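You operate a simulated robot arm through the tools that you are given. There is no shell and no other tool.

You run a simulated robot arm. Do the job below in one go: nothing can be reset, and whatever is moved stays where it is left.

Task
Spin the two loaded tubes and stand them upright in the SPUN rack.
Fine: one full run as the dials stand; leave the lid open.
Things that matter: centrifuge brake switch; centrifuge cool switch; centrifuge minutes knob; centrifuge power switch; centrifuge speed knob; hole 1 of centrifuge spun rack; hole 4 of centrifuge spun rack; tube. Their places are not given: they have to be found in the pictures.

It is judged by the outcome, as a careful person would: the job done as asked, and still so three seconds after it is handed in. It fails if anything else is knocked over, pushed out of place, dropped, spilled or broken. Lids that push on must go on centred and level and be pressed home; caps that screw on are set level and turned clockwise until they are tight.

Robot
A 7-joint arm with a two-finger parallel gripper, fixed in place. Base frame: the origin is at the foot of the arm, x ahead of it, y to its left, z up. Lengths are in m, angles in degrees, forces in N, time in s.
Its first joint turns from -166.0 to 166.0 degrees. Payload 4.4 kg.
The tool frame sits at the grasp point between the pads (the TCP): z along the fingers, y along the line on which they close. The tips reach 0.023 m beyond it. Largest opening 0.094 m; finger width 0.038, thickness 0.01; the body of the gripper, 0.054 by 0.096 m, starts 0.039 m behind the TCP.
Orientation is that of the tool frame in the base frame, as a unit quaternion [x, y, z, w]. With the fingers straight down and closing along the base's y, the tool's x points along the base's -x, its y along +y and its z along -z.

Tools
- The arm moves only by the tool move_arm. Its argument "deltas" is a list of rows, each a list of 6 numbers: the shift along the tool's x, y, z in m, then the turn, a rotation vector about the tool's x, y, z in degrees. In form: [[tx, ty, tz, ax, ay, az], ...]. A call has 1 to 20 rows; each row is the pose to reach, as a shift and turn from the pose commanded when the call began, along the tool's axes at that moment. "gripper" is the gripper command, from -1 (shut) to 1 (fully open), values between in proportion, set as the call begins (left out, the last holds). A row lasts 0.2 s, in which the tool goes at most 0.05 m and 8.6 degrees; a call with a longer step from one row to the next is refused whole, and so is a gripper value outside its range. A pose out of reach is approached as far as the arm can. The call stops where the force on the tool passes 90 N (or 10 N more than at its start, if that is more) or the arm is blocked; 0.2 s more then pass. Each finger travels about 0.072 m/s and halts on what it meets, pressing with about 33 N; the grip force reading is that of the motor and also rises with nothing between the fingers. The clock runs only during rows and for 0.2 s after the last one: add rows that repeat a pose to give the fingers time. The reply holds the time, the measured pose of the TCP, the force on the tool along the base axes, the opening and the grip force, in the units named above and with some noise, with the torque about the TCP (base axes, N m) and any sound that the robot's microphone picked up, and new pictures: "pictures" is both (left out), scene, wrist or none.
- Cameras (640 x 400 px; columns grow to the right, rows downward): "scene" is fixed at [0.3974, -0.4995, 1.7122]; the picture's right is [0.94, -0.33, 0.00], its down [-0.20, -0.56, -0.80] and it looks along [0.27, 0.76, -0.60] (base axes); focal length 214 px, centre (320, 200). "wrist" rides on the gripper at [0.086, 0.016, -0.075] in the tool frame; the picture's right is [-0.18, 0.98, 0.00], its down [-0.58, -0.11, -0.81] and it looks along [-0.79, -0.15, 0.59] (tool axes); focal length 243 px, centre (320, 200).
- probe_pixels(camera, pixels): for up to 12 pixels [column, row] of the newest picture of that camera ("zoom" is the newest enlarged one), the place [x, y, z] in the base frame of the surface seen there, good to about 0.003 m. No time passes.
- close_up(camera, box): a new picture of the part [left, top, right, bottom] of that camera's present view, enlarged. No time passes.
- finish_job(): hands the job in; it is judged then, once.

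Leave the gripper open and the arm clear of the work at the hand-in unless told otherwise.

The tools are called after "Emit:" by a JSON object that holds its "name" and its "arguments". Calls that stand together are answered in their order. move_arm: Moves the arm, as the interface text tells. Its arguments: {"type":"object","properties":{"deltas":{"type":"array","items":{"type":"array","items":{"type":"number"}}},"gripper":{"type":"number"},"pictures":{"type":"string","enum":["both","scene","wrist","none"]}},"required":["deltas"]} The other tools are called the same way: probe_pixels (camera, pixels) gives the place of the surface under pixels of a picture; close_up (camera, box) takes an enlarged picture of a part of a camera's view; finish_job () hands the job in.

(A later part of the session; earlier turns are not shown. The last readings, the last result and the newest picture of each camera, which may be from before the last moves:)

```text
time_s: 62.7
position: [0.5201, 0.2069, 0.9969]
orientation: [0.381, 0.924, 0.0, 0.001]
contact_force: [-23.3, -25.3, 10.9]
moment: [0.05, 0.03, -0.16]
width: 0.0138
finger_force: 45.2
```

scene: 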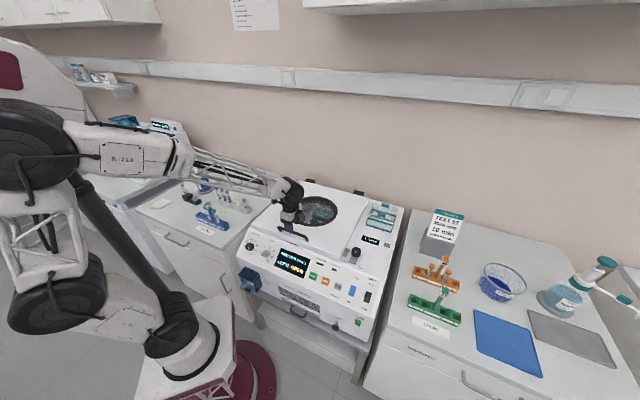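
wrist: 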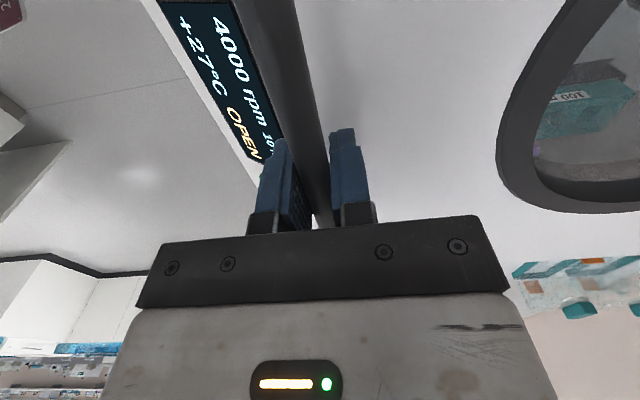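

Gripped (13.8 mm). I'll lift the lid along the same arc, first to 13°, watching the forces.

Emit:
{"name": "move_arm", "arguments": {"deltas": [[0, 0.0022, -0.0214, 0, 0, 0], [0, 0.006, -0.0427, 0, 0, 0], [0, 0.0165, -0.0845, 0, 0, 0], [0, 0.0244, -0.1092, 0, 0, 0], [0, 0.0244, -0.1092, 0, 0, 0]], "pictures": "scene"}}

```text
time_s: 63.9
position: [0.5377, 0.2248, 1.1078]
orientation: [0.382, 0.924, 0.001, 0.0]
contact_force: [65.0, 40.4, -26.7]
moment: [-0.21, 0.05, -0.71]
width: 0.0137
finger_force: 45.1
```

scene: 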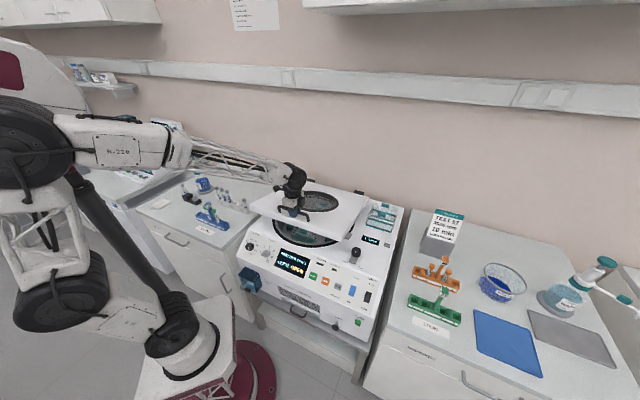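

The lid rises, with 75 N pulling toward the back. I'll add 1.5 mm in that direction and continue the arc to 31°.

Emit:
{"name": "move_arm", "arguments": {"deltas": [[-0.0002, 0.0015, 0.0, 0, 0, 0], [-0.0003, 0.0108, -0.0242, 0, 0, 0], [-0.0003, 0.0213, -0.0478, 0, 0, 0], [-0.0004, 0.033, -0.0709, 0, 0, 0], [-0.0005, 0.0458, -0.0933, 0, 0, 0], [-0.0006, 0.0599, -0.1151, 0, 0, 0], [-0.0006, 0.0751, -0.1361, 0, 0, 0]], "pictures": "scene"}}

```text
time_s: 65.5
position: [0.5892, 0.277, 1.2437]
orientation: [0.381, 0.925, 0.0, 0.001]
contact_force: [-15.1, -38.3, 27.8]
moment: [-0.23, -0.09, -1.18]
width: 0.0141
finger_force: 45.1
```

scene: 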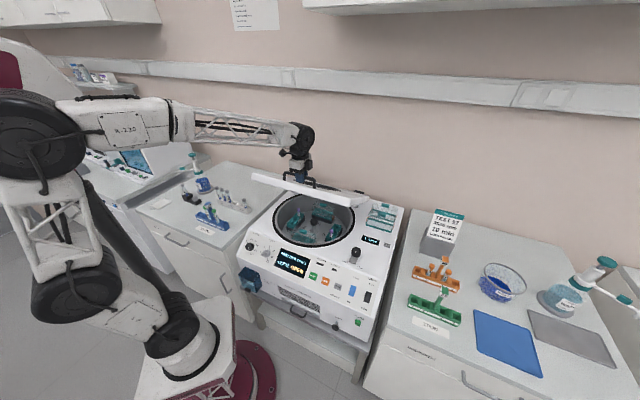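

Load is now 47 N outward along the radius. I'll correct about 1 mm outward and continue to 49°.

Emit:
{"name": "move_arm", "arguments": {"deltas": [[-0.0005, 0.0155, -0.0207, 0, 0, 0], [-0.0005, 0.0327, -0.04, 0, 0, 0], [-0.0005, 0.051, -0.0584, 0, 0, 0], [-0.0006, 0.0702, -0.0757, 0, 0, 0], [-0.0007, 0.0903, -0.092, 0, 0, 0], [-0.0008, 0.1112, -0.1073, 0, 0, 0]], "pictures": "scene"}}

```text
time_s: 66.9
position: [0.6666, 0.3586, 1.3484]
orientation: [0.381, 0.924, 0.0, 0.001]
contact_force: [13.6, -12.4, -5.0]
moment: [-0.55, -0.38, -1.7]
width: 0.0138
finger_force: 44.5
```

scene: 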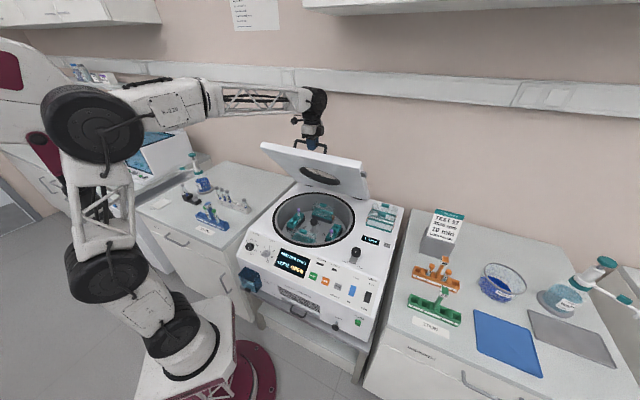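

Good, low forces. Continuing to 58°, the original open angle.

Emit:
{"name": "move_arm", "arguments": {"deltas": [[0, 0.0217, -0.0141, 0, 0, 0], [0, 0.0441, -0.0271, 0, 0, 0], [0, 0.0671, -0.0389, 0, 0, 0], [0, 0.0671, -0.0389, 0, 0, 0]], "pictures": "scene"}}

```text
time_s: 67.9
position: [0.7153, 0.4057, 1.3868]
orientation: [0.381, 0.925, -0.001, 0.001]
contact_force: [15.5, -5.1, -14.6]
moment: [-0.08, -0.04, -1.7]
width: 0.0141
finger_force: 45.0
```

scene: 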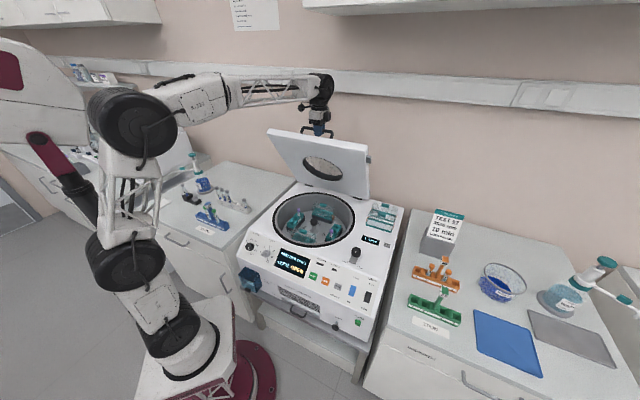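

No resistance along the arc yet. I'll try a few degrees further for clearance when picking tubes, stopping if it resists.

Emit:
{"name": "move_arm", "arguments": {"deltas": [[0, 0.012, -0.0055, 0, 0, 0], [0, 0.0237, -0.0106, 0, 0, 0], [0, 0.0358, -0.0155, 0, 0, 0]], "pictures": "scene"}}

```text
time_s: 68.7
position: [0.7422, 0.4302, 1.4037]
orientation: [0.381, 0.924, -0.001, 0.001]
contact_force: [10.7, -0.6, -19.9]
moment: [-0.34, -0.2, -1.73]
width: 0.014
finger_force: 45.4
```

scene: 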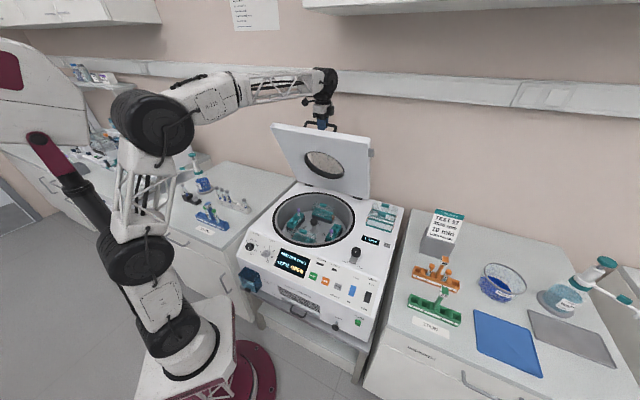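

It still opens freely at 62°. I'll continue to about 70° for clearance.

Emit:
{"name": "move_arm", "arguments": {"deltas": [[0, 0.0143, -0.0053, 0, 0, 0], [0, 0.0285, -0.01, 0, 0, 0], [0, 0.045, -0.0148, 0, 0, 0], [0, 0.0617, -0.0193, 0, 0, 0], [0, 0.0617, -0.0193, 0, 0, 0]], "pictures": "both"}}

```text
time_s: 69.9
position: [0.7844, 0.4737, 1.4245]
orientation: [0.381, 0.925, -0.001, 0.0]
contact_force: [7.8, 3.7, -26.6]
moment: [-0.19, -0.16, -1.68]
width: 0.0139
finger_force: 45.2
```

scene: 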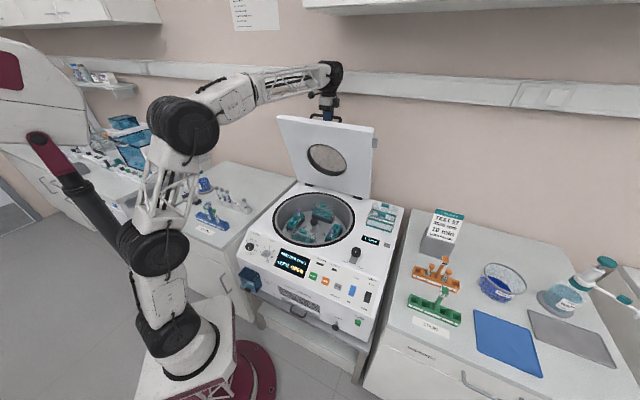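
wrist: 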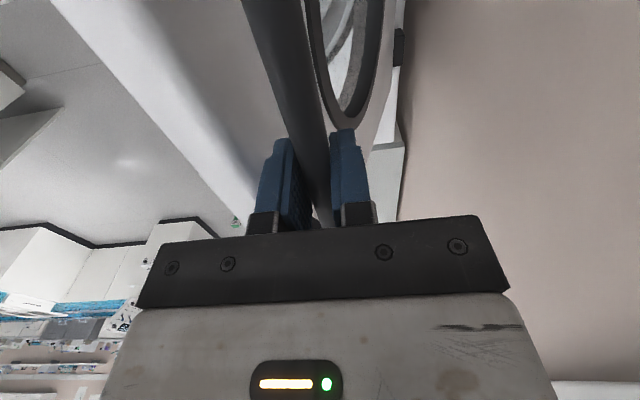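

The lid is at about 70°. I'll open the fingers just a little around the bar and see whether the lid stays.

Emit:
{"name": "move_arm", "arguments": {"deltas": [[0, 0, 0, 0, 0, 0], [0, 0, 0, 0, 0, 0], [0, 0, 0, 0, 0, 0], [0, 0, 0, 0, 0, 0]], "gripper": -0.36, "pictures": "wrist"}}

```text
time_s: 70.9
position: [0.7837, 0.4749, 1.4247]
orientation: [0.381, 0.924, 0.0, 0.001]
contact_force: [1.1, 1.3, 2.4]
moment: [0.01, 0.1, -0.04]
width: 0.0297
finger_force: 0.1
```

wrist: 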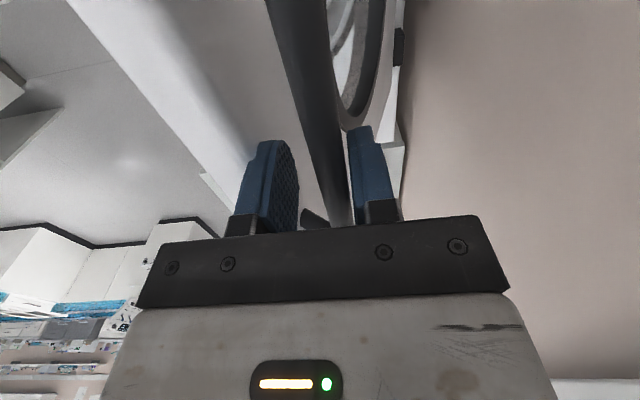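

The bar has moved against the back finger, so the lid may be tending to open further on its own. I'll hold a moment and see if it keeps pushing.

Emit:
{"name": "move_arm", "arguments": {"deltas": [[0, 0, 0, 0, 0, 0], [0, 0.004, 0, 0, 0, 0], [0, 0.004, 0, 0, 0, 0], [0, 0.004, 0, 0, 0, 0], [0, 0.004, 0, 0, 0, 0]], "pictures": "wrist"}}

```text
time_s: 72.1
position: [0.7865, 0.4759, 1.4235]
orientation: [0.38, 0.925, -0.001, 0.0]
contact_force: [1.3, 0.1, -0.3]
moment: [0.0, -0.02, -0.01]
width: 0.0298
finger_force: 0.1
```

wrist: 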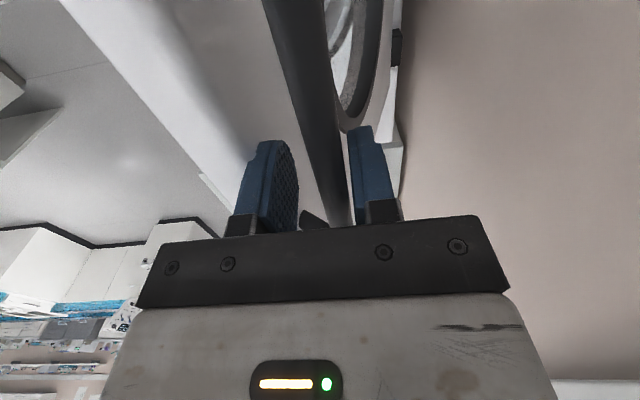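

I'll move another 6 mm back along the arc and compare the bar's place between the fingers, to learn whether it follows on its own.

Emit:
{"name": "move_arm", "arguments": {"deltas": [[0, 0.003, -0.0007, 0, 0, 0], [0, 0.006, -0.0014, 0, 0, 0], [0, 0.006, -0.0014, 0, 0, 0], [0, 0.006, -0.0014, 0, 0, 0], [0, 0.006, -0.0014, 0, 0, 0], [0, 0.006, -0.0014, 0, 0, 0]], "pictures": "wrist"}}

```text
time_s: 73.5
position: [0.79, 0.4803, 1.4247]
orientation: [0.381, 0.925, 0.0, 0.001]
contact_force: [0.0, -0.1, 0.1]
moment: [0.02, -0.01, -0.04]
width: 0.0299
finger_force: 0.0
```

wrist: 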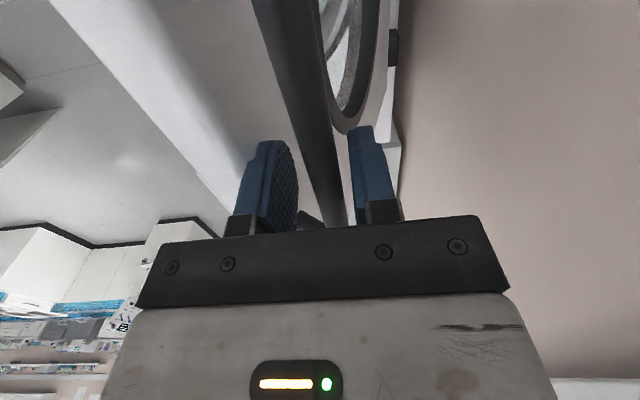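

The bar did not follow, so the lid holds by itself at about 71°. I'll rise straight up off the handle.

Emit:
{"name": "move_arm", "arguments": {"deltas": [[0, -0.002, -0.02, 0, 0, 0], [0, -0.002, -0.05, 0, 0, 0], [0, -0.002, -0.09, 0, 0, 0], [0, -0.002, -0.12, 0, 0, 0]]}}

Emit:
{"name": "close_up", "arguments": {"camera": "scene", "box": [270, 185, 370, 250]}}

```text
time_s: 74.5
position: [0.7898, 0.4818, 1.5437]
orientation: [0.382, 0.924, 0.0, 0.0]
contact_force: [1.4, 0.2, -0.1]
moment: [-0.05, -0.03, 0.02]
width: 0.0303
finger_force: 0.1
```

scene: 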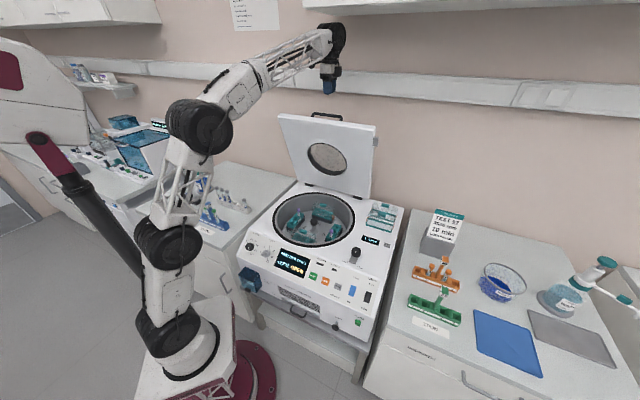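
wrist: 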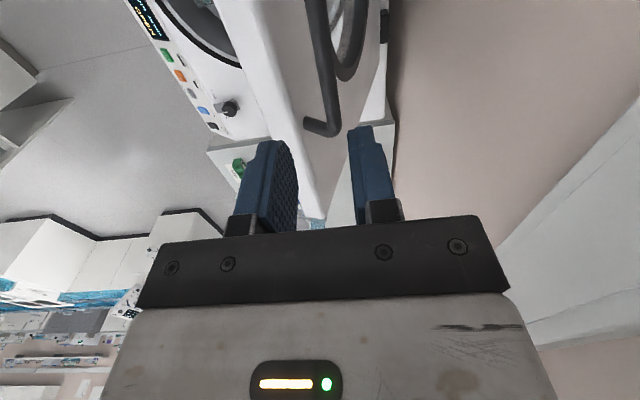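

```text
6.15 times, centred on (320, 218) of scene
```

zoom: 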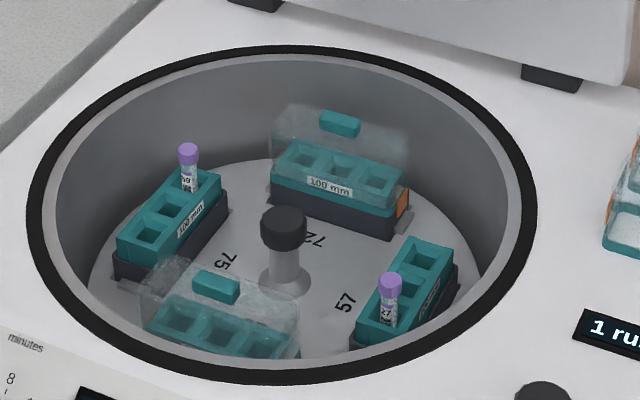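

The lid stays open and the rotor has stopped. I'll probe both purple tubes and their buckets.

Emit:
{"name": "close_up", "arguments": {"camera": "scene", "box": [285, 200, 317, 226]}}

Emit:
{"name": "close_up", "arguments": {"camera": "scene", "box": [318, 220, 350, 246]}}

Emit:
{"name": "probe_pixels", "arguments": {"camera": "scene", "pixels": [[298.5, 208.5], [298.5, 210], [298.5, 212], [298.7, 215], [331.4, 230], [331.4, 231.5], [331.4, 233], [331.4, 237], [295, 220], [292, 224], [336, 224], [313, 222]]}}

```text
15.38 times, centred on (301, 213) of scene
```

zoom: 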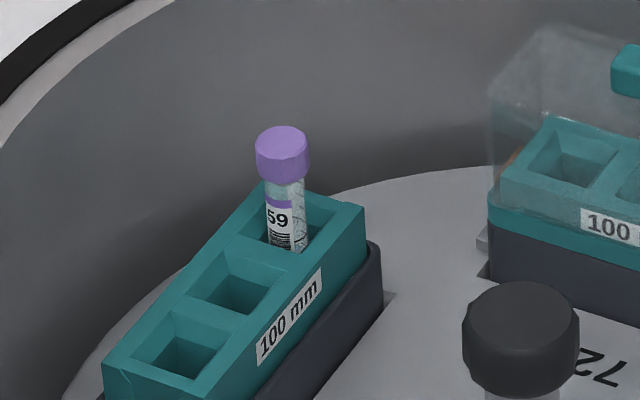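

```text
15.38 times, centred on (334, 233) of scene
```

zoom: 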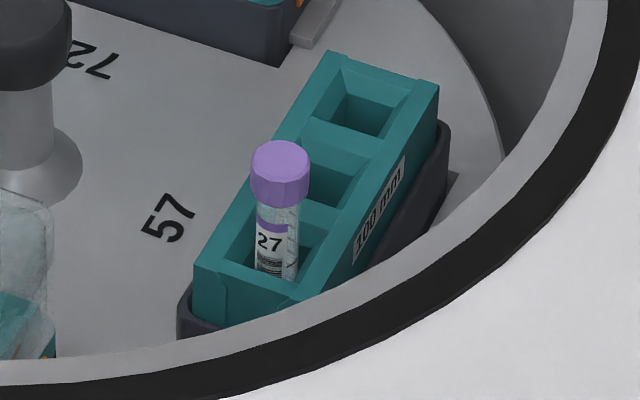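

```text
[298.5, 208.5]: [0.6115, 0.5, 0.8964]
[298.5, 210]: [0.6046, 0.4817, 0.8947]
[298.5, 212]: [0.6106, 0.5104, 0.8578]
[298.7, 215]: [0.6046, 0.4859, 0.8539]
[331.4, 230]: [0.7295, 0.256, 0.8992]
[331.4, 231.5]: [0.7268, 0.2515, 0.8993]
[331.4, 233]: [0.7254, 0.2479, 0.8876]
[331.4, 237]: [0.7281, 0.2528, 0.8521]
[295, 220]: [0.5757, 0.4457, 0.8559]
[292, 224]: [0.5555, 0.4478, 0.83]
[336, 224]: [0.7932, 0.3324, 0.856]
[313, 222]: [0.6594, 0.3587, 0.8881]
```

Tube caps: 59 at about (0.608, 0.488, 0.897) and 27 at about (0.729, 0.254, 0.899). Before picking, I'll scout the SPUN rack and my reach there, backing off in front of the lid first and then swinging over to above hole 1.

Emit:
{"name": "move_arm", "arguments": {"deltas": [[0, -0.045, 0, 0, 0, 0], [0, -0.09, 0, 0, 0, 0], [0, -0.135, 0, 0, 0, 0], [0, -0.18, 0, 0, 0, 0], [-0.0384, -0.199, 0.015, 0, 0, 0], [-0.0768, -0.217, 0.03, 0, 0, 0], [-0.1152, -0.235, 0.05, 0, 0, 0], [-0.1536, -0.253, 0.07, 0, 0, 0], [-0.192, -0.271, 0.09, 0, 0, 0], [-0.2304, -0.289, 0.11, 0, 0, 0], [-0.2688, -0.307, 0.13, 0, 0, 0], [-0.3072, -0.325, 0.15, 0, 0, 0], [-0.3456, -0.343, 0.17, 0, 0, 0], [-0.384, -0.361, 0.19, 0, 0, 0], [-0.4224, -0.379, 0.21, 0, 0, 0], [-0.4608, -0.397, 0.23, 0, 0, 0], [-0.4992, -0.415, 0.26, 0, 0, 0], [-0.537, -0.4386, 0.294, 0, 0, 0]]}}

```text
refused: row 17 steps farther than a row can; nothing moved
```

One step was too long; I'll spread the descent more evenly.

Emit:
{"name": "move_arm", "arguments": {"deltas": [[0, -0.045, 0, 0, 0, 0], [0, -0.09, 0, 0, 0, 0], [0, -0.135, 0, 0, 0, 0], [0, -0.18, 0, 0, 0, 0], [-0.0384, -0.199, 0.015, 0, 0, 0], [-0.0768, -0.217, 0.03, 0, 0, 0], [-0.1152, -0.235, 0.05, 0, 0, 0], [-0.1536, -0.253, 0.07, 0, 0, 0], [-0.192, -0.271, 0.09, 0, 0, 0], [-0.2304, -0.289, 0.11, 0, 0, 0], [-0.2688, -0.307, 0.13, 0, 0, 0], [-0.3072, -0.325, 0.15, 0, 0, 0], [-0.3456, -0.343, 0.17, 0, 0, 0], [-0.384, -0.361, 0.19, 0, 0, 0], [-0.4224, -0.379, 0.21, 0, 0, 0], [-0.4608, -0.397, 0.23, 0, 0, 0], [-0.4992, -0.415, 0.25, 0, 0, 0], [-0.537, -0.4386, 0.27, 0, 0, 0], [-0.537, -0.4386, 0.294, 0, 0, 0]]}}

```text
time_s: 78.5
position: [0.864, -0.2123, 1.2515]
orientation: [0.381, 0.924, 0.001, 0.001]
contact_force: [-0.3, 0.0, 0.4]
moment: [-0.01, -0.04, -0.01]
width: 0.0303
finger_force: 0.1
```

scene: 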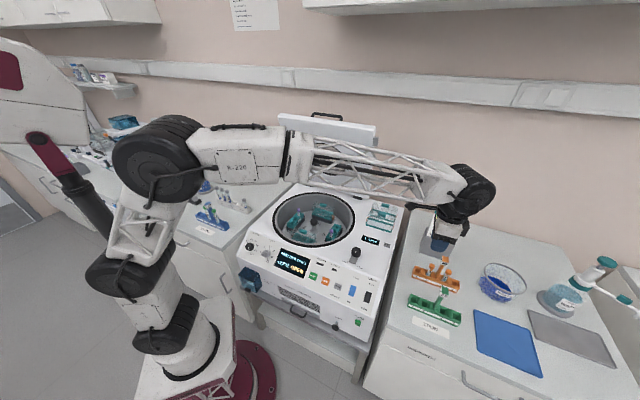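
wrist: 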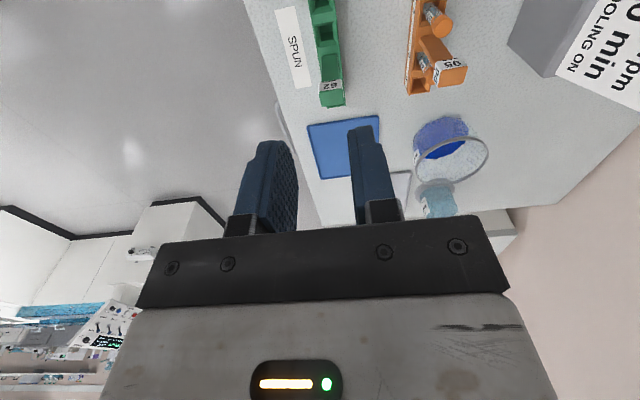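

The wrist view shows the green SPUN rack at top. I'll test reach: move 0.15 m along the rack to above hole 4, then lower to about z 1.10.

Emit:
{"name": "move_arm", "arguments": {"deltas": [[-0.0383, 0.002, 0, 0, 0, 0], [-0.0766, 0.004, 0, 0, 0, 0], [-0.115, 0.006, 0, 0, 0, 0], [-0.149, 0.008, 0, 0, 0, 0], [-0.149, 0.008, 0.04, 0, 0, 0], [-0.149, 0.008, 0.08, 0, 0, 0], [-0.149, 0.008, 0.12, 0, 0, 0], [-0.149, 0.008, 0.15, 0, 0, 0], [-0.149, 0.008, 0.15, 0, 0, 0]]}}

```text
time_s: 80.5
position: [0.9756, -0.3103, 1.1013]
orientation: [0.381, 0.925, 0.001, 0.001]
contact_force: [-0.6, -0.6, 0.5]
moment: [0.01, 0.02, -0.01]
width: 0.0299
finger_force: 0.0
```

scene: 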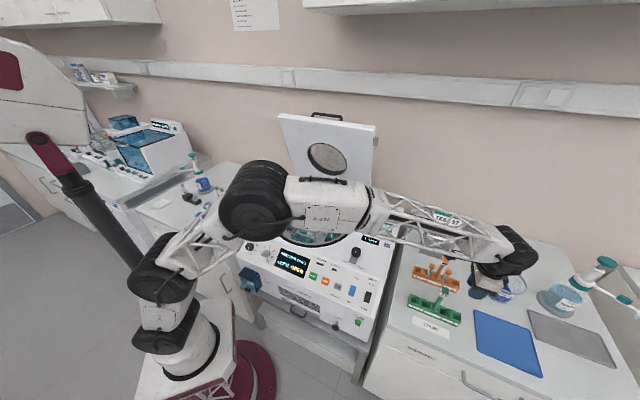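
wrist: 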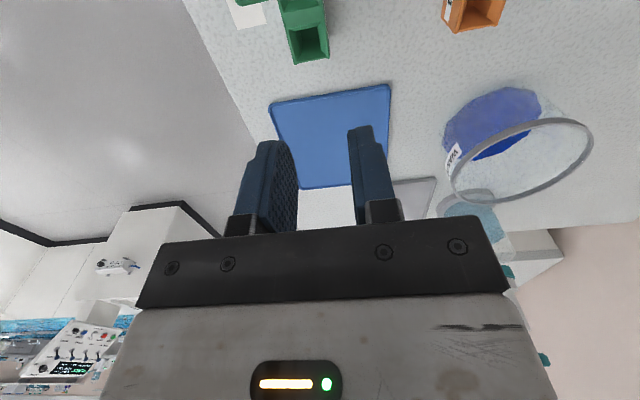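

Reach is fine: the arm got exactly to (0.976, -0.310, 1.101). But with this orientation the camera would come down on the rack's "62" post, so hole 4 needs the tool turned. I'll measure the rack holes from here.

Emit:
{"name": "close_up", "arguments": {"camera": "wrist", "box": [230, 0, 390, 100]}}

Emit:
{"name": "probe_pixels", "arguments": {"camera": "wrist", "pixels": [[291, 35], [325, 28], [298, 62], [328, 57], [310, 45], [307, 35], [320, 20], [285, 10], [315, 5], [303, 32], [325, 50], [312, 58]]}}

Emit:
{"name": "close_up", "arguments": {"camera": "scene", "box": [400, 250, 470, 335]}}

Emit:
{"name": "probe_pixels", "arguments": {"camera": "scene", "pixels": [[409, 298], [412, 293], [421, 303], [440, 310], [454, 316], [437, 290], [437, 295], [433, 303], [420, 265], [426, 285], [455, 290], [415, 276]]}}

```text
4.00 times, centred on (310, 50) of wrist
```

zoom: 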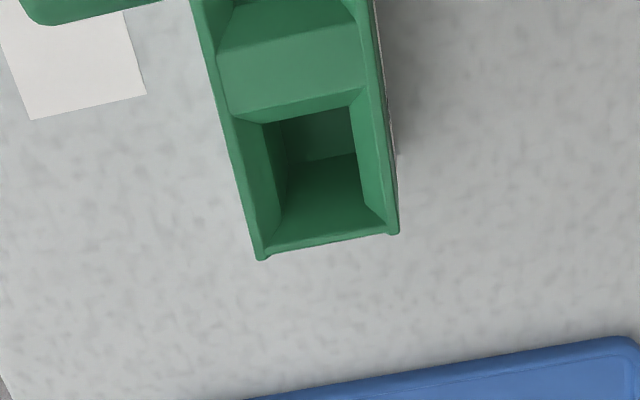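

```text
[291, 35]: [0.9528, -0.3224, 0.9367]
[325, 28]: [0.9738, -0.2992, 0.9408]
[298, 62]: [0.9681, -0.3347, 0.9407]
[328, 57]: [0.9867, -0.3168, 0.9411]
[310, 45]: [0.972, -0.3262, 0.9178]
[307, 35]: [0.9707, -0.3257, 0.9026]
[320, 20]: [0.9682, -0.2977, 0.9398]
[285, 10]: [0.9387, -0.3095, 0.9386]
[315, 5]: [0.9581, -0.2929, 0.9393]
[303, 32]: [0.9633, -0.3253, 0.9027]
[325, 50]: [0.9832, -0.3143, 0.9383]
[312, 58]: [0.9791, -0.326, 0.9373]
```

```text
4.71 times, centred on (435, 292) of scene
```

zoom: 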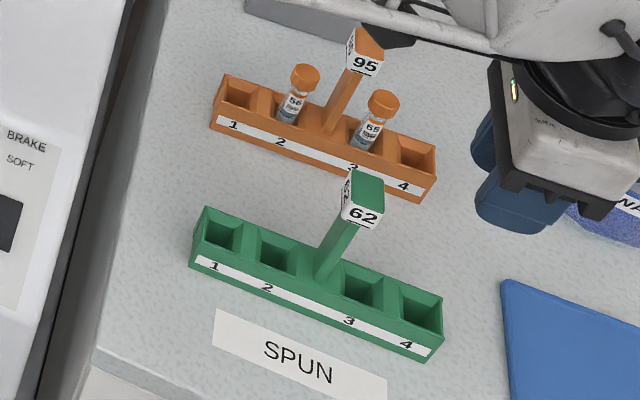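

```text
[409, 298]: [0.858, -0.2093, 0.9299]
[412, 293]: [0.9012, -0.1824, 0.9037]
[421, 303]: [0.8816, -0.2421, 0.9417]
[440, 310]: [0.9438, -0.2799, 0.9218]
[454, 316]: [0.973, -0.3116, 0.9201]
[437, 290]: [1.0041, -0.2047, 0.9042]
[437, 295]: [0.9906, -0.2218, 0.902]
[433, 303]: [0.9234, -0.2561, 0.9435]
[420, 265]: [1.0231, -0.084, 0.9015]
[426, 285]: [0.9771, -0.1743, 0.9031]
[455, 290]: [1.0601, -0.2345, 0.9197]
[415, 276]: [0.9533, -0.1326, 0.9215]
```

Rack top z≈0.941, floor at z≈0.903, hole 4 centre ≈ (0.968, -0.319). Now I'll go back over the rotor above tube 27, rising first and turning the tool -90° on the way (fingers along r, camera to the front).

Emit:
{"name": "move_arm", "arguments": {"deltas": [[0, 0, -0.05, 0, 0, 0], [0, 0, -0.1, 0, 0, 0], [0.041, 0.016, -0.1, 0, 0, -6.4], [0.082, 0.032, -0.1, 0, 0, -12.9], [0.123, 0.048, -0.1, 0, 0, -19.3], [0.164, 0.064, -0.1, 0, 0, -25.7], [0.205, 0.08, -0.1, 0, 0, -32.1], [0.246, 0.096, -0.1, 0, 0, -38.6], [0.287, 0.112, -0.1, 0, 0, -45], [0.328, 0.128, -0.1, 0, 0, -51.4], [0.369, 0.144, -0.1, 0, 0, -57.9], [0.41, 0.16, -0.1, 0, 0, -64.3], [0.451, 0.176, -0.1, 0, 0, -70.7], [0.492, 0.192, -0.1, 0, 0, -77.1], [0.533, 0.208, -0.1, 0, 0, -83.6], [0.574, 0.2246, -0.1, 0, 0, -89.7], [0.574, 0.2246, -0.06, 0, 0, -89.7], [0.574, 0.2246, -0.06, 0, 0, -89.7]], "gripper": 0.0}}

```text
time_s: 84.3
position: [0.7269, 0.2543, 1.1603]
orientation: [-0.382, 0.924, -0.001, 0.0]
contact_force: [0.6, 0.8, -1.0]
moment: [0.02, 0.03, 0.03]
width: 0.047
finger_force: 0.0
```

scene: 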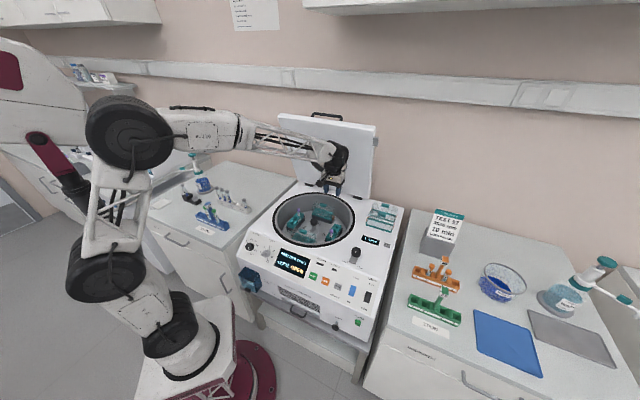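
wrist: 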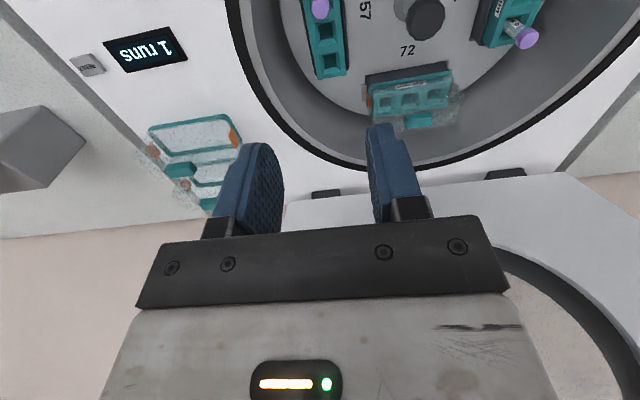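

Both caps are visible: tube 27 at (320, 8) and tube 59 at (526, 37) in the wrist view. I'll zoom in and probe.

Emit:
{"name": "close_up", "arguments": {"camera": "wrist", "box": [280, 0, 560, 160]}}

Emit:
{"name": "probe_pixels", "arguments": {"camera": "wrist", "pixels": [[320, 5], [320, 12], [314, 8], [326, 8], [525, 36], [530, 40], [520, 33], [426, 15], [425, 25], [415, 120], [318, 50], [390, 95]]}}

```text
2.29 times, centred on (420, 80) of wrist
```

zoom: 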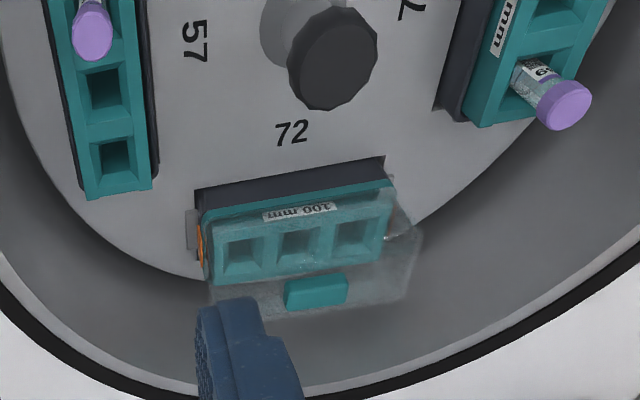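

```text
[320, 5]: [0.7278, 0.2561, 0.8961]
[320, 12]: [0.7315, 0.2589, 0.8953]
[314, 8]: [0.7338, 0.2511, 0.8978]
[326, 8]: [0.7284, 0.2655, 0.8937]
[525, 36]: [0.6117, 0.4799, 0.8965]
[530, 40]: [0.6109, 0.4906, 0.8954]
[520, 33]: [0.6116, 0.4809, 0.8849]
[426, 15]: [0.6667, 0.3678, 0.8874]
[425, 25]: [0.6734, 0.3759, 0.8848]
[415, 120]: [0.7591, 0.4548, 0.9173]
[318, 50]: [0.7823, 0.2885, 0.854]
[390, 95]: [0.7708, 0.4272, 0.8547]
```

Tube 27's cap centre ≈ (0.729, 0.257, 0.896) and tube 59's ≈ (0.611, 0.486, 0.896). I'll descend above 27 to z≈0.96 and recheck.

Emit:
{"name": "move_arm", "arguments": {"deltas": [[-0.0034, 0.0004, 0.045, 0, 0, 0], [-0.0034, 0.0004, 0.09, 0, 0, 0], [-0.0034, 0.0004, 0.135, 0, 0, 0], [-0.0034, 0.0004, 0.17, 0, 0, 0], [-0.0034, 0.0004, 0.2, 0, 0, 0], [-0.0034, 0.0004, 0.2, 0, 0, 0]]}}

```text
time_s: 85.7
position: [0.7285, 0.2586, 0.9628]
orientation: [-0.382, 0.924, -0.002, 0.0]
contact_force: [0.7, 0.3, 0.1]
moment: [0.03, -0.02, 0.01]
width: 0.0469
finger_force: 0.0
```

scene: 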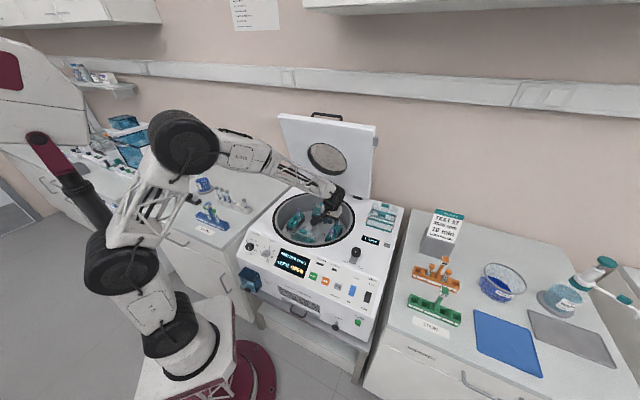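
wrist: 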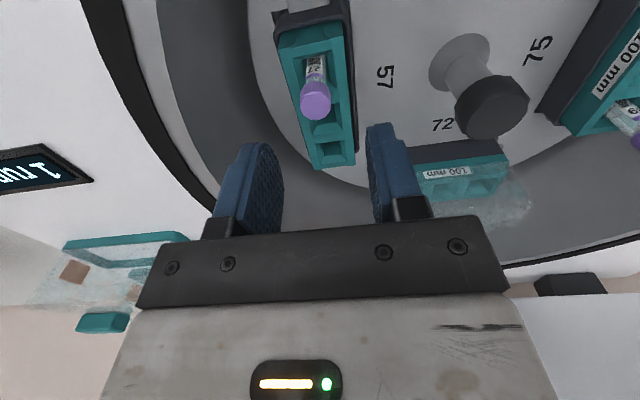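

The cap is at (316, 98) in view. Probing it for final alignment.

Emit:
{"name": "probe_pixels", "arguments": {"camera": "wrist", "pixels": [[316, 105], [316, 98], [303, 100], [328, 98], [316, 112], [316, 85], [330, 140]]}}

Emit:
{"name": "close_up", "arguments": {"camera": "wrist", "box": [260, 20, 380, 180]}}

```text
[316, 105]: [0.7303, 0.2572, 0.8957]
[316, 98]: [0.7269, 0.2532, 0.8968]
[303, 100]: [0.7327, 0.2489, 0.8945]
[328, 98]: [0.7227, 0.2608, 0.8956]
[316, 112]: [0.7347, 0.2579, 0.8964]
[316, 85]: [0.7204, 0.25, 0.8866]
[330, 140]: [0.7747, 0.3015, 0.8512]
```

```text
2.50 times, centred on (320, 100) of wrist
```

zoom: 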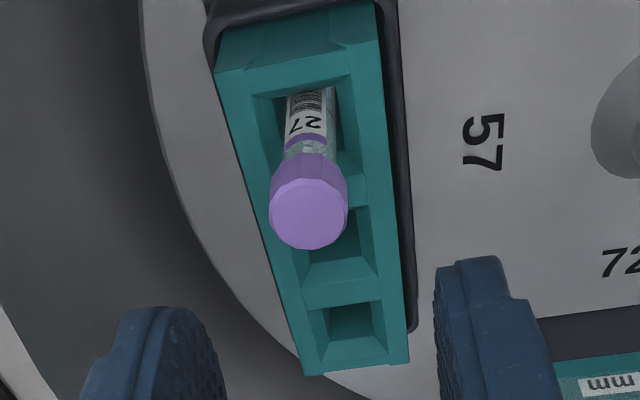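

Cap top centre ≈ (0.7303, 0.2572, 0.896), about 19 mm wide. I'll descend 0.079 m with a 2 mm correction, then close gently.

Emit:
{"name": "move_arm", "arguments": {"deltas": [[0, -0.002, 0.03, 0, 0, 0], [0, -0.002, 0.055, 0, 0, 0], [0, -0.002, 0.07, 0, 0, 0], [0, -0.002, 0.079, 0, 0, 0], [0, -0.002, 0.079, 0, 0, 0]], "pictures": "wrist"}}

```text
time_s: 86.9
position: [0.7276, 0.2563, 0.8822]
orientation: [-0.382, 0.924, -0.002, 0.001]
contact_force: [-0.1, -0.5, -0.4]
moment: [0.0, -0.01, 0.02]
width: 0.047
finger_force: 0.1
```

wrist: 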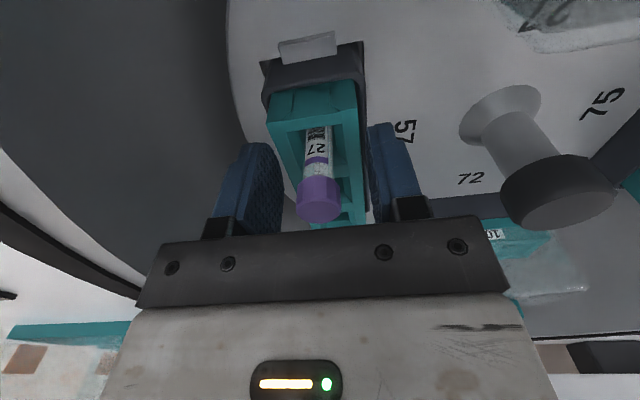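

The cap sits between the pads with no contact. Closing on it.

Emit:
{"name": "move_arm", "arguments": {"deltas": [[0, 0, 0, 0, 0, 0], [0, 0, 0, 0, 0, 0], [0, 0, 0, 0, 0, 0], [0, 0, 0, 0, 0, 0]], "gripper": -1, "pictures": "wrist"}}

```text
time_s: 87.9
position: [0.7266, 0.2565, 0.8821]
orientation: [-0.382, 0.924, 0.0, 0.0]
contact_force: [0.0, 0.2, -1.0]
moment: [0.04, -0.04, 0.02]
width: 0.0194
finger_force: 33.0
```

wrist: 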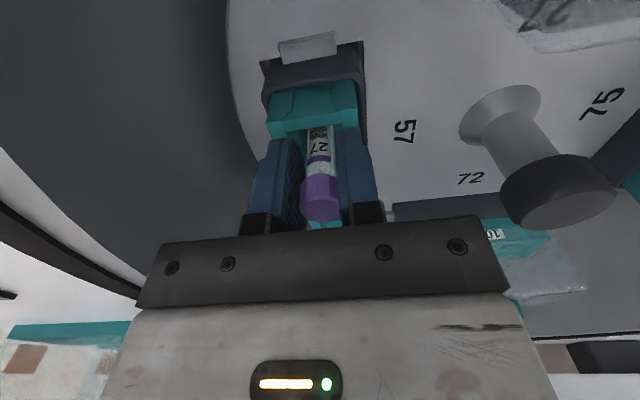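

The cap is held (19.4 mm, 33 N). I'll lift straight up slowly: 2 cm, then on to 16 cm.

Emit:
{"name": "move_arm", "arguments": {"deltas": [[0, 0, -0.008, 0, 0, 0], [0, 0, -0.018, 0, 0, 0], [0, 0, -0.03, 0, 0, 0], [0, 0, -0.045, 0, 0, 0], [0, 0, -0.065, 0, 0, 0], [0, 0, -0.09, 0, 0, 0], [0, 0, -0.115, 0, 0, 0], [0, 0, -0.14, 0, 0, 0], [0, 0, -0.165, 0, 0, 0], [0, 0, -0.19, 0, 0, 0]]}}

Emit:
{"name": "close_up", "arguments": {"camera": "scene", "box": [295, 175, 365, 245]}}

```text
time_s: 90.1
position: [0.7299, 0.256, 1.074]
orientation: [-0.382, 0.924, -0.001, 0.0]
contact_force: [-0.6, -0.6, -0.5]
moment: [0.03, 0.01, -0.01]
width: 0.0195
finger_force: 32.5
```

scene: 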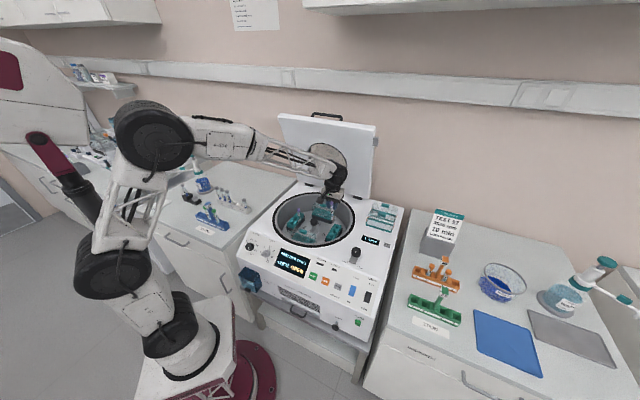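
wrist: 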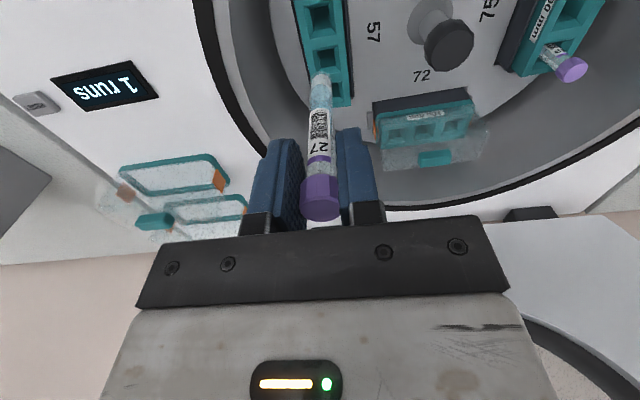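

```text
5.71 times, centred on (330, 210) of scene
```

zoom: 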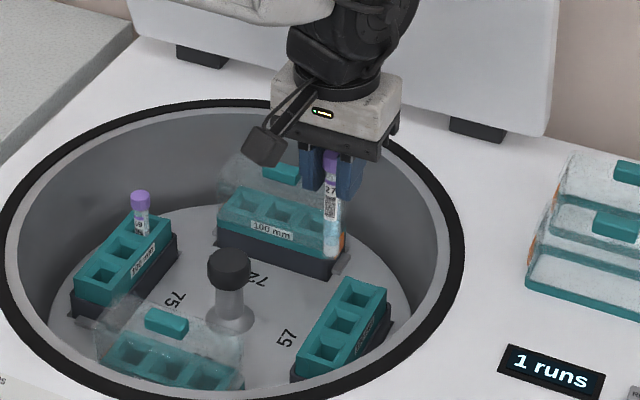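

Tube 27 is out, hanging straight. I'll probe its bottom to learn its length.

Emit:
{"name": "probe_pixels", "arguments": {"camera": "scene", "pixels": [[331.9, 219], [331.9, 218], [332, 216], [332, 213], [332, 205]]}}

Emit:
{"name": "probe_pixels", "arguments": {"camera": "wrist", "pixels": [[319, 76], [319, 80], [319, 90], [319, 130], [319, 200], [319, 212]]}}

Emit:
{"name": "close_up", "arguments": {"camera": "scene", "box": [315, 195, 350, 225]}}

```text
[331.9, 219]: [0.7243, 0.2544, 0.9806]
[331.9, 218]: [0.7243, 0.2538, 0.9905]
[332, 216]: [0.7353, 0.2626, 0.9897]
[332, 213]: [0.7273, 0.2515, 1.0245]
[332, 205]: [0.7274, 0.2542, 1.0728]
```

```text
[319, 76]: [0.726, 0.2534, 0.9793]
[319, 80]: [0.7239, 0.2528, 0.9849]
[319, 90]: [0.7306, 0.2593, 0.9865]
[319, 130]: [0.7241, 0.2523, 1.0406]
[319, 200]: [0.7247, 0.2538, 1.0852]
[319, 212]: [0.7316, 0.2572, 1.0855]
```

```text
13.33 times, centred on (332, 210) of scene
```

zoom: 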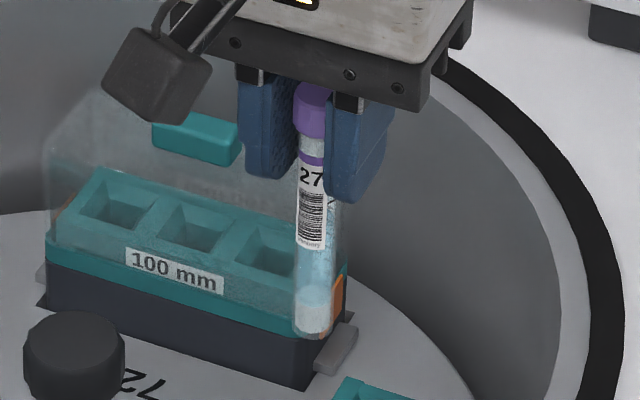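

The tube is about 110 mm long, with its bottom about 97 mm below the TCP, so the TCP should be near z≈1.002 when it stands in the rack. I'll rise and carry it to above hole 4 at TCP z≈1.24.

Emit:
{"name": "move_arm", "arguments": {"deltas": [[0, 0, -0.04, 0, 0, 0], [0, 0, -0.08, 0, 0, 0], [0, 0, -0.12, 0, 0, 0], [0, 0, -0.166, 0, 0, 0], [0.016, -0.0384, -0.166, 0, 0, 0], [0.032, -0.0767, -0.166, 0, 0, 0], [0.048, -0.1151, -0.166, 0, 0, 0], [0.064, -0.1534, -0.166, 0, 0, 0], [0.08, -0.1918, -0.166, 0, 0, 0], [0.096, -0.2302, -0.166, 0, 0, 0], [0.112, -0.2685, -0.166, 0, 0, 0], [0.128, -0.3069, -0.166, 0, 0, 0], [0.144, -0.3452, -0.166, 0, 0, 0], [0.16, -0.3836, -0.166, 0, 0, 0], [0.176, -0.422, -0.166, 0, 0, 0], [0.192, -0.4603, -0.166, 0, 0, 0], [0.208, -0.4987, -0.166, 0, 0, 0], [0.224, -0.537, -0.166, 0, 0, 0], [0.2402, -0.5754, -0.166, 0, 0, 0], [0.2402, -0.5754, -0.166, 0, 0, 0]]}}

```text
time_s: 94.3
position: [0.9649, -0.3227, 1.2357]
orientation: [-0.382, 0.924, -0.001, 0.0]
contact_force: [0.2, 0.1, -1.1]
moment: [0.0, -0.05, 0.07]
width: 0.0193
finger_force: 32.5
```

scene: 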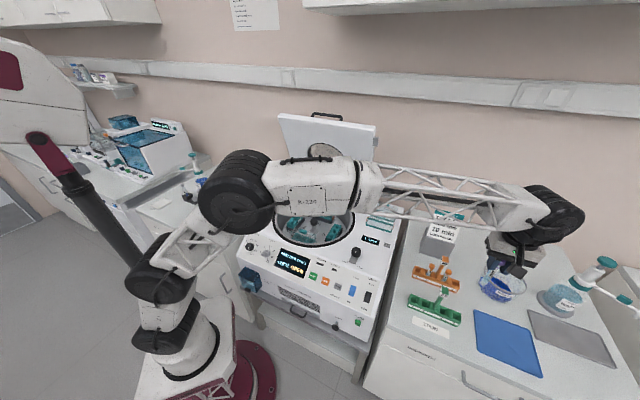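
wrist: 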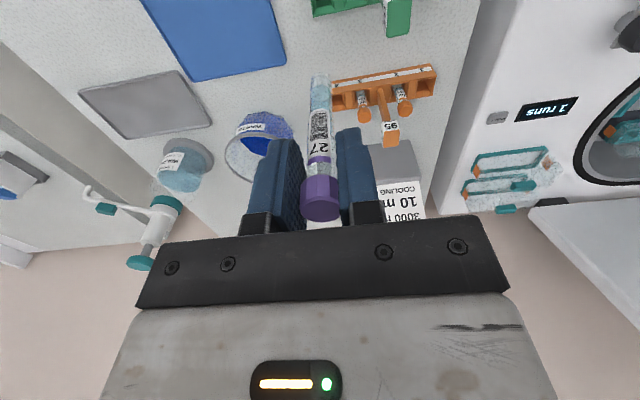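

Above the SPUN rack at z≈1.236. I'll descend to about z 1.10 (tube bottom near 1.0) and check hole 4.

Emit:
{"name": "move_arm", "arguments": {"deltas": [[0, 0, 0.04, 0, 0, 0], [0, 0, 0.08, 0, 0, 0], [0, 0, 0.12, 0, 0, 0], [0, 0, 0.133, 0, 0, 0], [0, 0, 0.133, 0, 0, 0]]}}

Emit:
{"name": "close_up", "arguments": {"camera": "scene", "box": [420, 260, 500, 330]}}

Emit:
{"name": "close_up", "arguments": {"camera": "wrist", "box": [250, 0, 410, 120]}}

```text
time_s: 95.5
position: [0.9653, -0.3206, 1.1026]
orientation: [-0.382, 0.924, 0.0, 0.001]
contact_force: [0.4, -0.6, 0.4]
moment: [-0.02, -0.02, -0.02]
width: 0.0193
finger_force: 32.6
```

scene: 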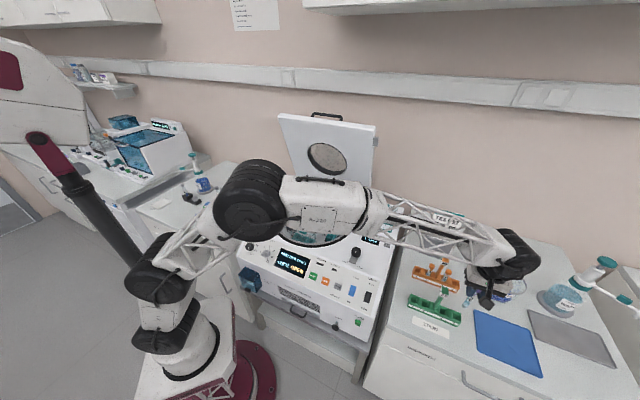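
wrist: 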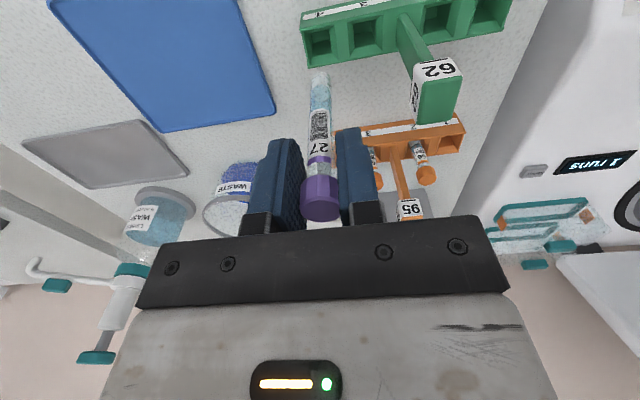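

```text
5.71 times, centred on (460, 295) of scene
```

zoom: 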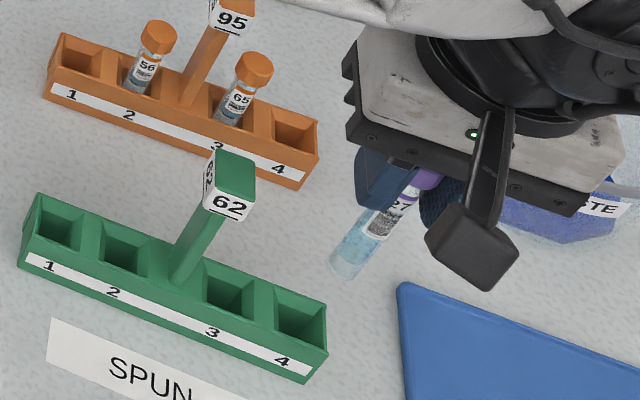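

```text
3.33 times, centred on (330, 60) of wrist
```

zoom: 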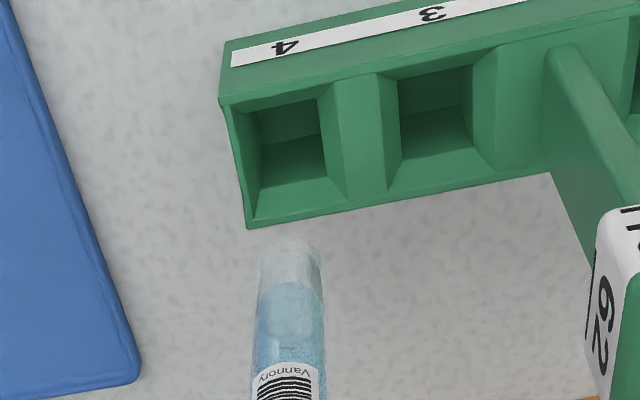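

Hole 4 is at about (316, 47) in the wrist view. Probing its rim to get the centre.

Emit:
{"name": "probe_pixels", "arguments": {"camera": "wrist", "pixels": [[309, 67], [323, 64], [305, 50], [302, 33], [316, 28], [340, 40], [344, 58], [318, 48], [312, 40], [325, 40], [320, 56], [336, 61]]}}

Emit:
{"name": "probe_pixels", "arguments": {"camera": "wrist", "pixels": [[320, 76], [320, 82], [320, 100], [437, 70], [440, 95], [460, 60]]}}

```text
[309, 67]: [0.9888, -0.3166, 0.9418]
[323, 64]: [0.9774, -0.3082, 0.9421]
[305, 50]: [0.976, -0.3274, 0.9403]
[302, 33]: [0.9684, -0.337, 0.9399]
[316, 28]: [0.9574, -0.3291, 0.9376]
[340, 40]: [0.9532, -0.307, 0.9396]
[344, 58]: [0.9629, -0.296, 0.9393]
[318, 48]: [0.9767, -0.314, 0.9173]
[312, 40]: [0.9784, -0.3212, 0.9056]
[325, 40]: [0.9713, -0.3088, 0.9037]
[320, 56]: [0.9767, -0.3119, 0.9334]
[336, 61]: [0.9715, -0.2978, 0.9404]
```

```text
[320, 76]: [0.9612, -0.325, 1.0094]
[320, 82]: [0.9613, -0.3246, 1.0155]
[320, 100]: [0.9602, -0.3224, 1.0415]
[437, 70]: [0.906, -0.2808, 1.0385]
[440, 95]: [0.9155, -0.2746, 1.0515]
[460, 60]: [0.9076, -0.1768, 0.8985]
```

Hole 4's centre is at (0.9675, -0.318); the tube axis is about 3 mm too far to the front. I'll correct that and lower until the tube's end is just above the rack.

Emit:
{"name": "move_arm", "arguments": {"deltas": [[-0.003, 0, 0.015, 0, 0, 0], [-0.003, 0, 0.035, 0, 0, 0], [-0.003, 0, 0.052, 0, 0, 0], [-0.003, 0, 0.052, 0, 0, 0]]}}

Emit:
{"name": "close_up", "arguments": {"camera": "wrist", "box": [250, 20, 410, 140]}}

Emit:
{"name": "close_up", "arguments": {"camera": "scene", "box": [425, 275, 485, 330]}}

```text
time_s: 96.5
position: [0.9674, -0.3197, 1.0522]
orientation: [-0.382, 0.924, -0.001, 0.0]
contact_force: [0.3, -0.6, 0.1]
moment: [-0.01, 0.01, -0.01]
width: 0.0195
finger_force: 33.3
```

scene: 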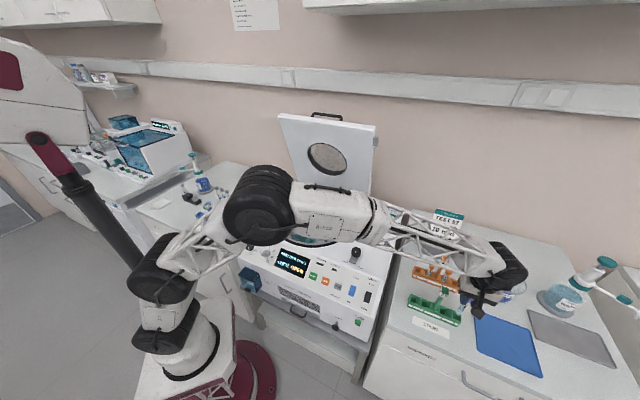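
wrist: 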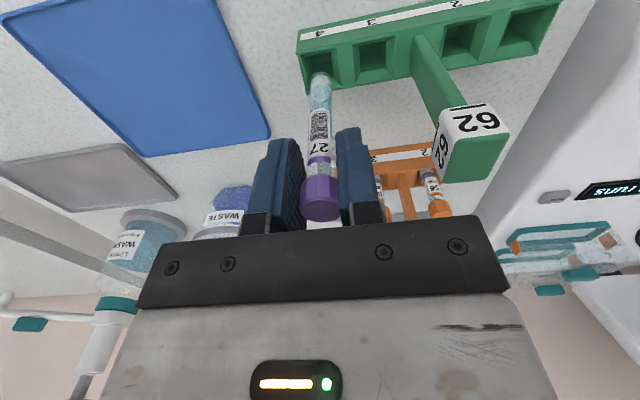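

```text
3.33 times, centred on (330, 80) of wrist
```

zoom: 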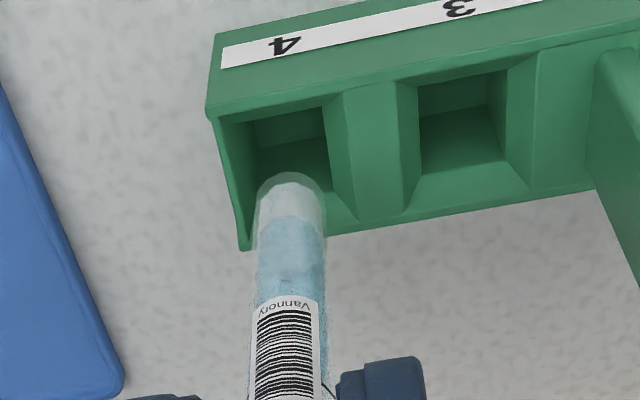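

```text
7.27 times, centred on (455, 302) of scene
```

zoom: 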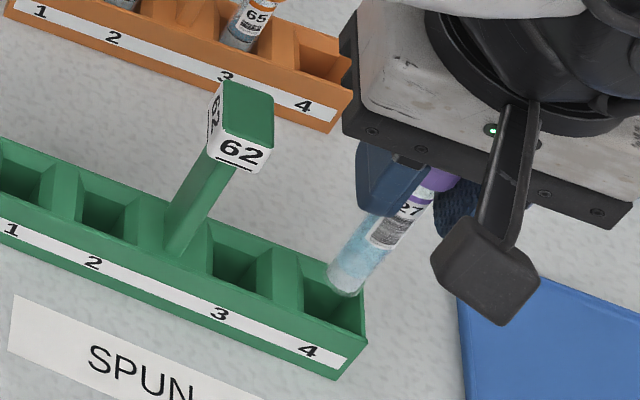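

The tube's end is right over hole 4. I'll zoom in more to check alignment before inserting.

Emit:
{"name": "close_up", "arguments": {"camera": "scene", "box": [445, 295, 469, 325]}}

Emit:
{"name": "probe_pixels", "arguments": {"camera": "wrist", "pixels": [[318, 76], [318, 82], [320, 95], [320, 110], [310, 60], [325, 60]]}}

```text
13.33 times, centred on (457, 310) of scene
```

zoom: 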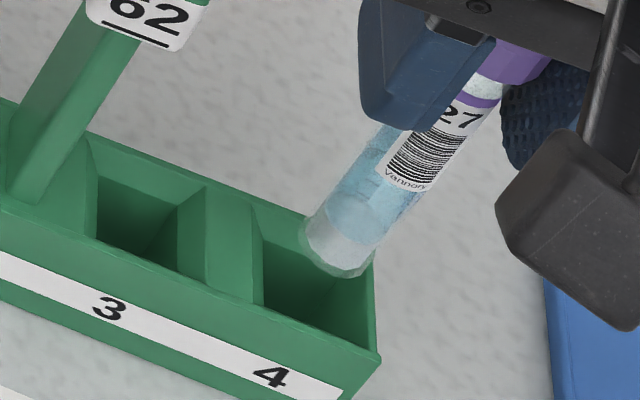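

```text
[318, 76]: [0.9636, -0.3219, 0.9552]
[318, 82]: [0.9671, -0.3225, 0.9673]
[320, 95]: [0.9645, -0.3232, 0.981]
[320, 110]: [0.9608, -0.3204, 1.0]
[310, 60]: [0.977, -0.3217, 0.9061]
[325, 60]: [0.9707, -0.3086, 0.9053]
```

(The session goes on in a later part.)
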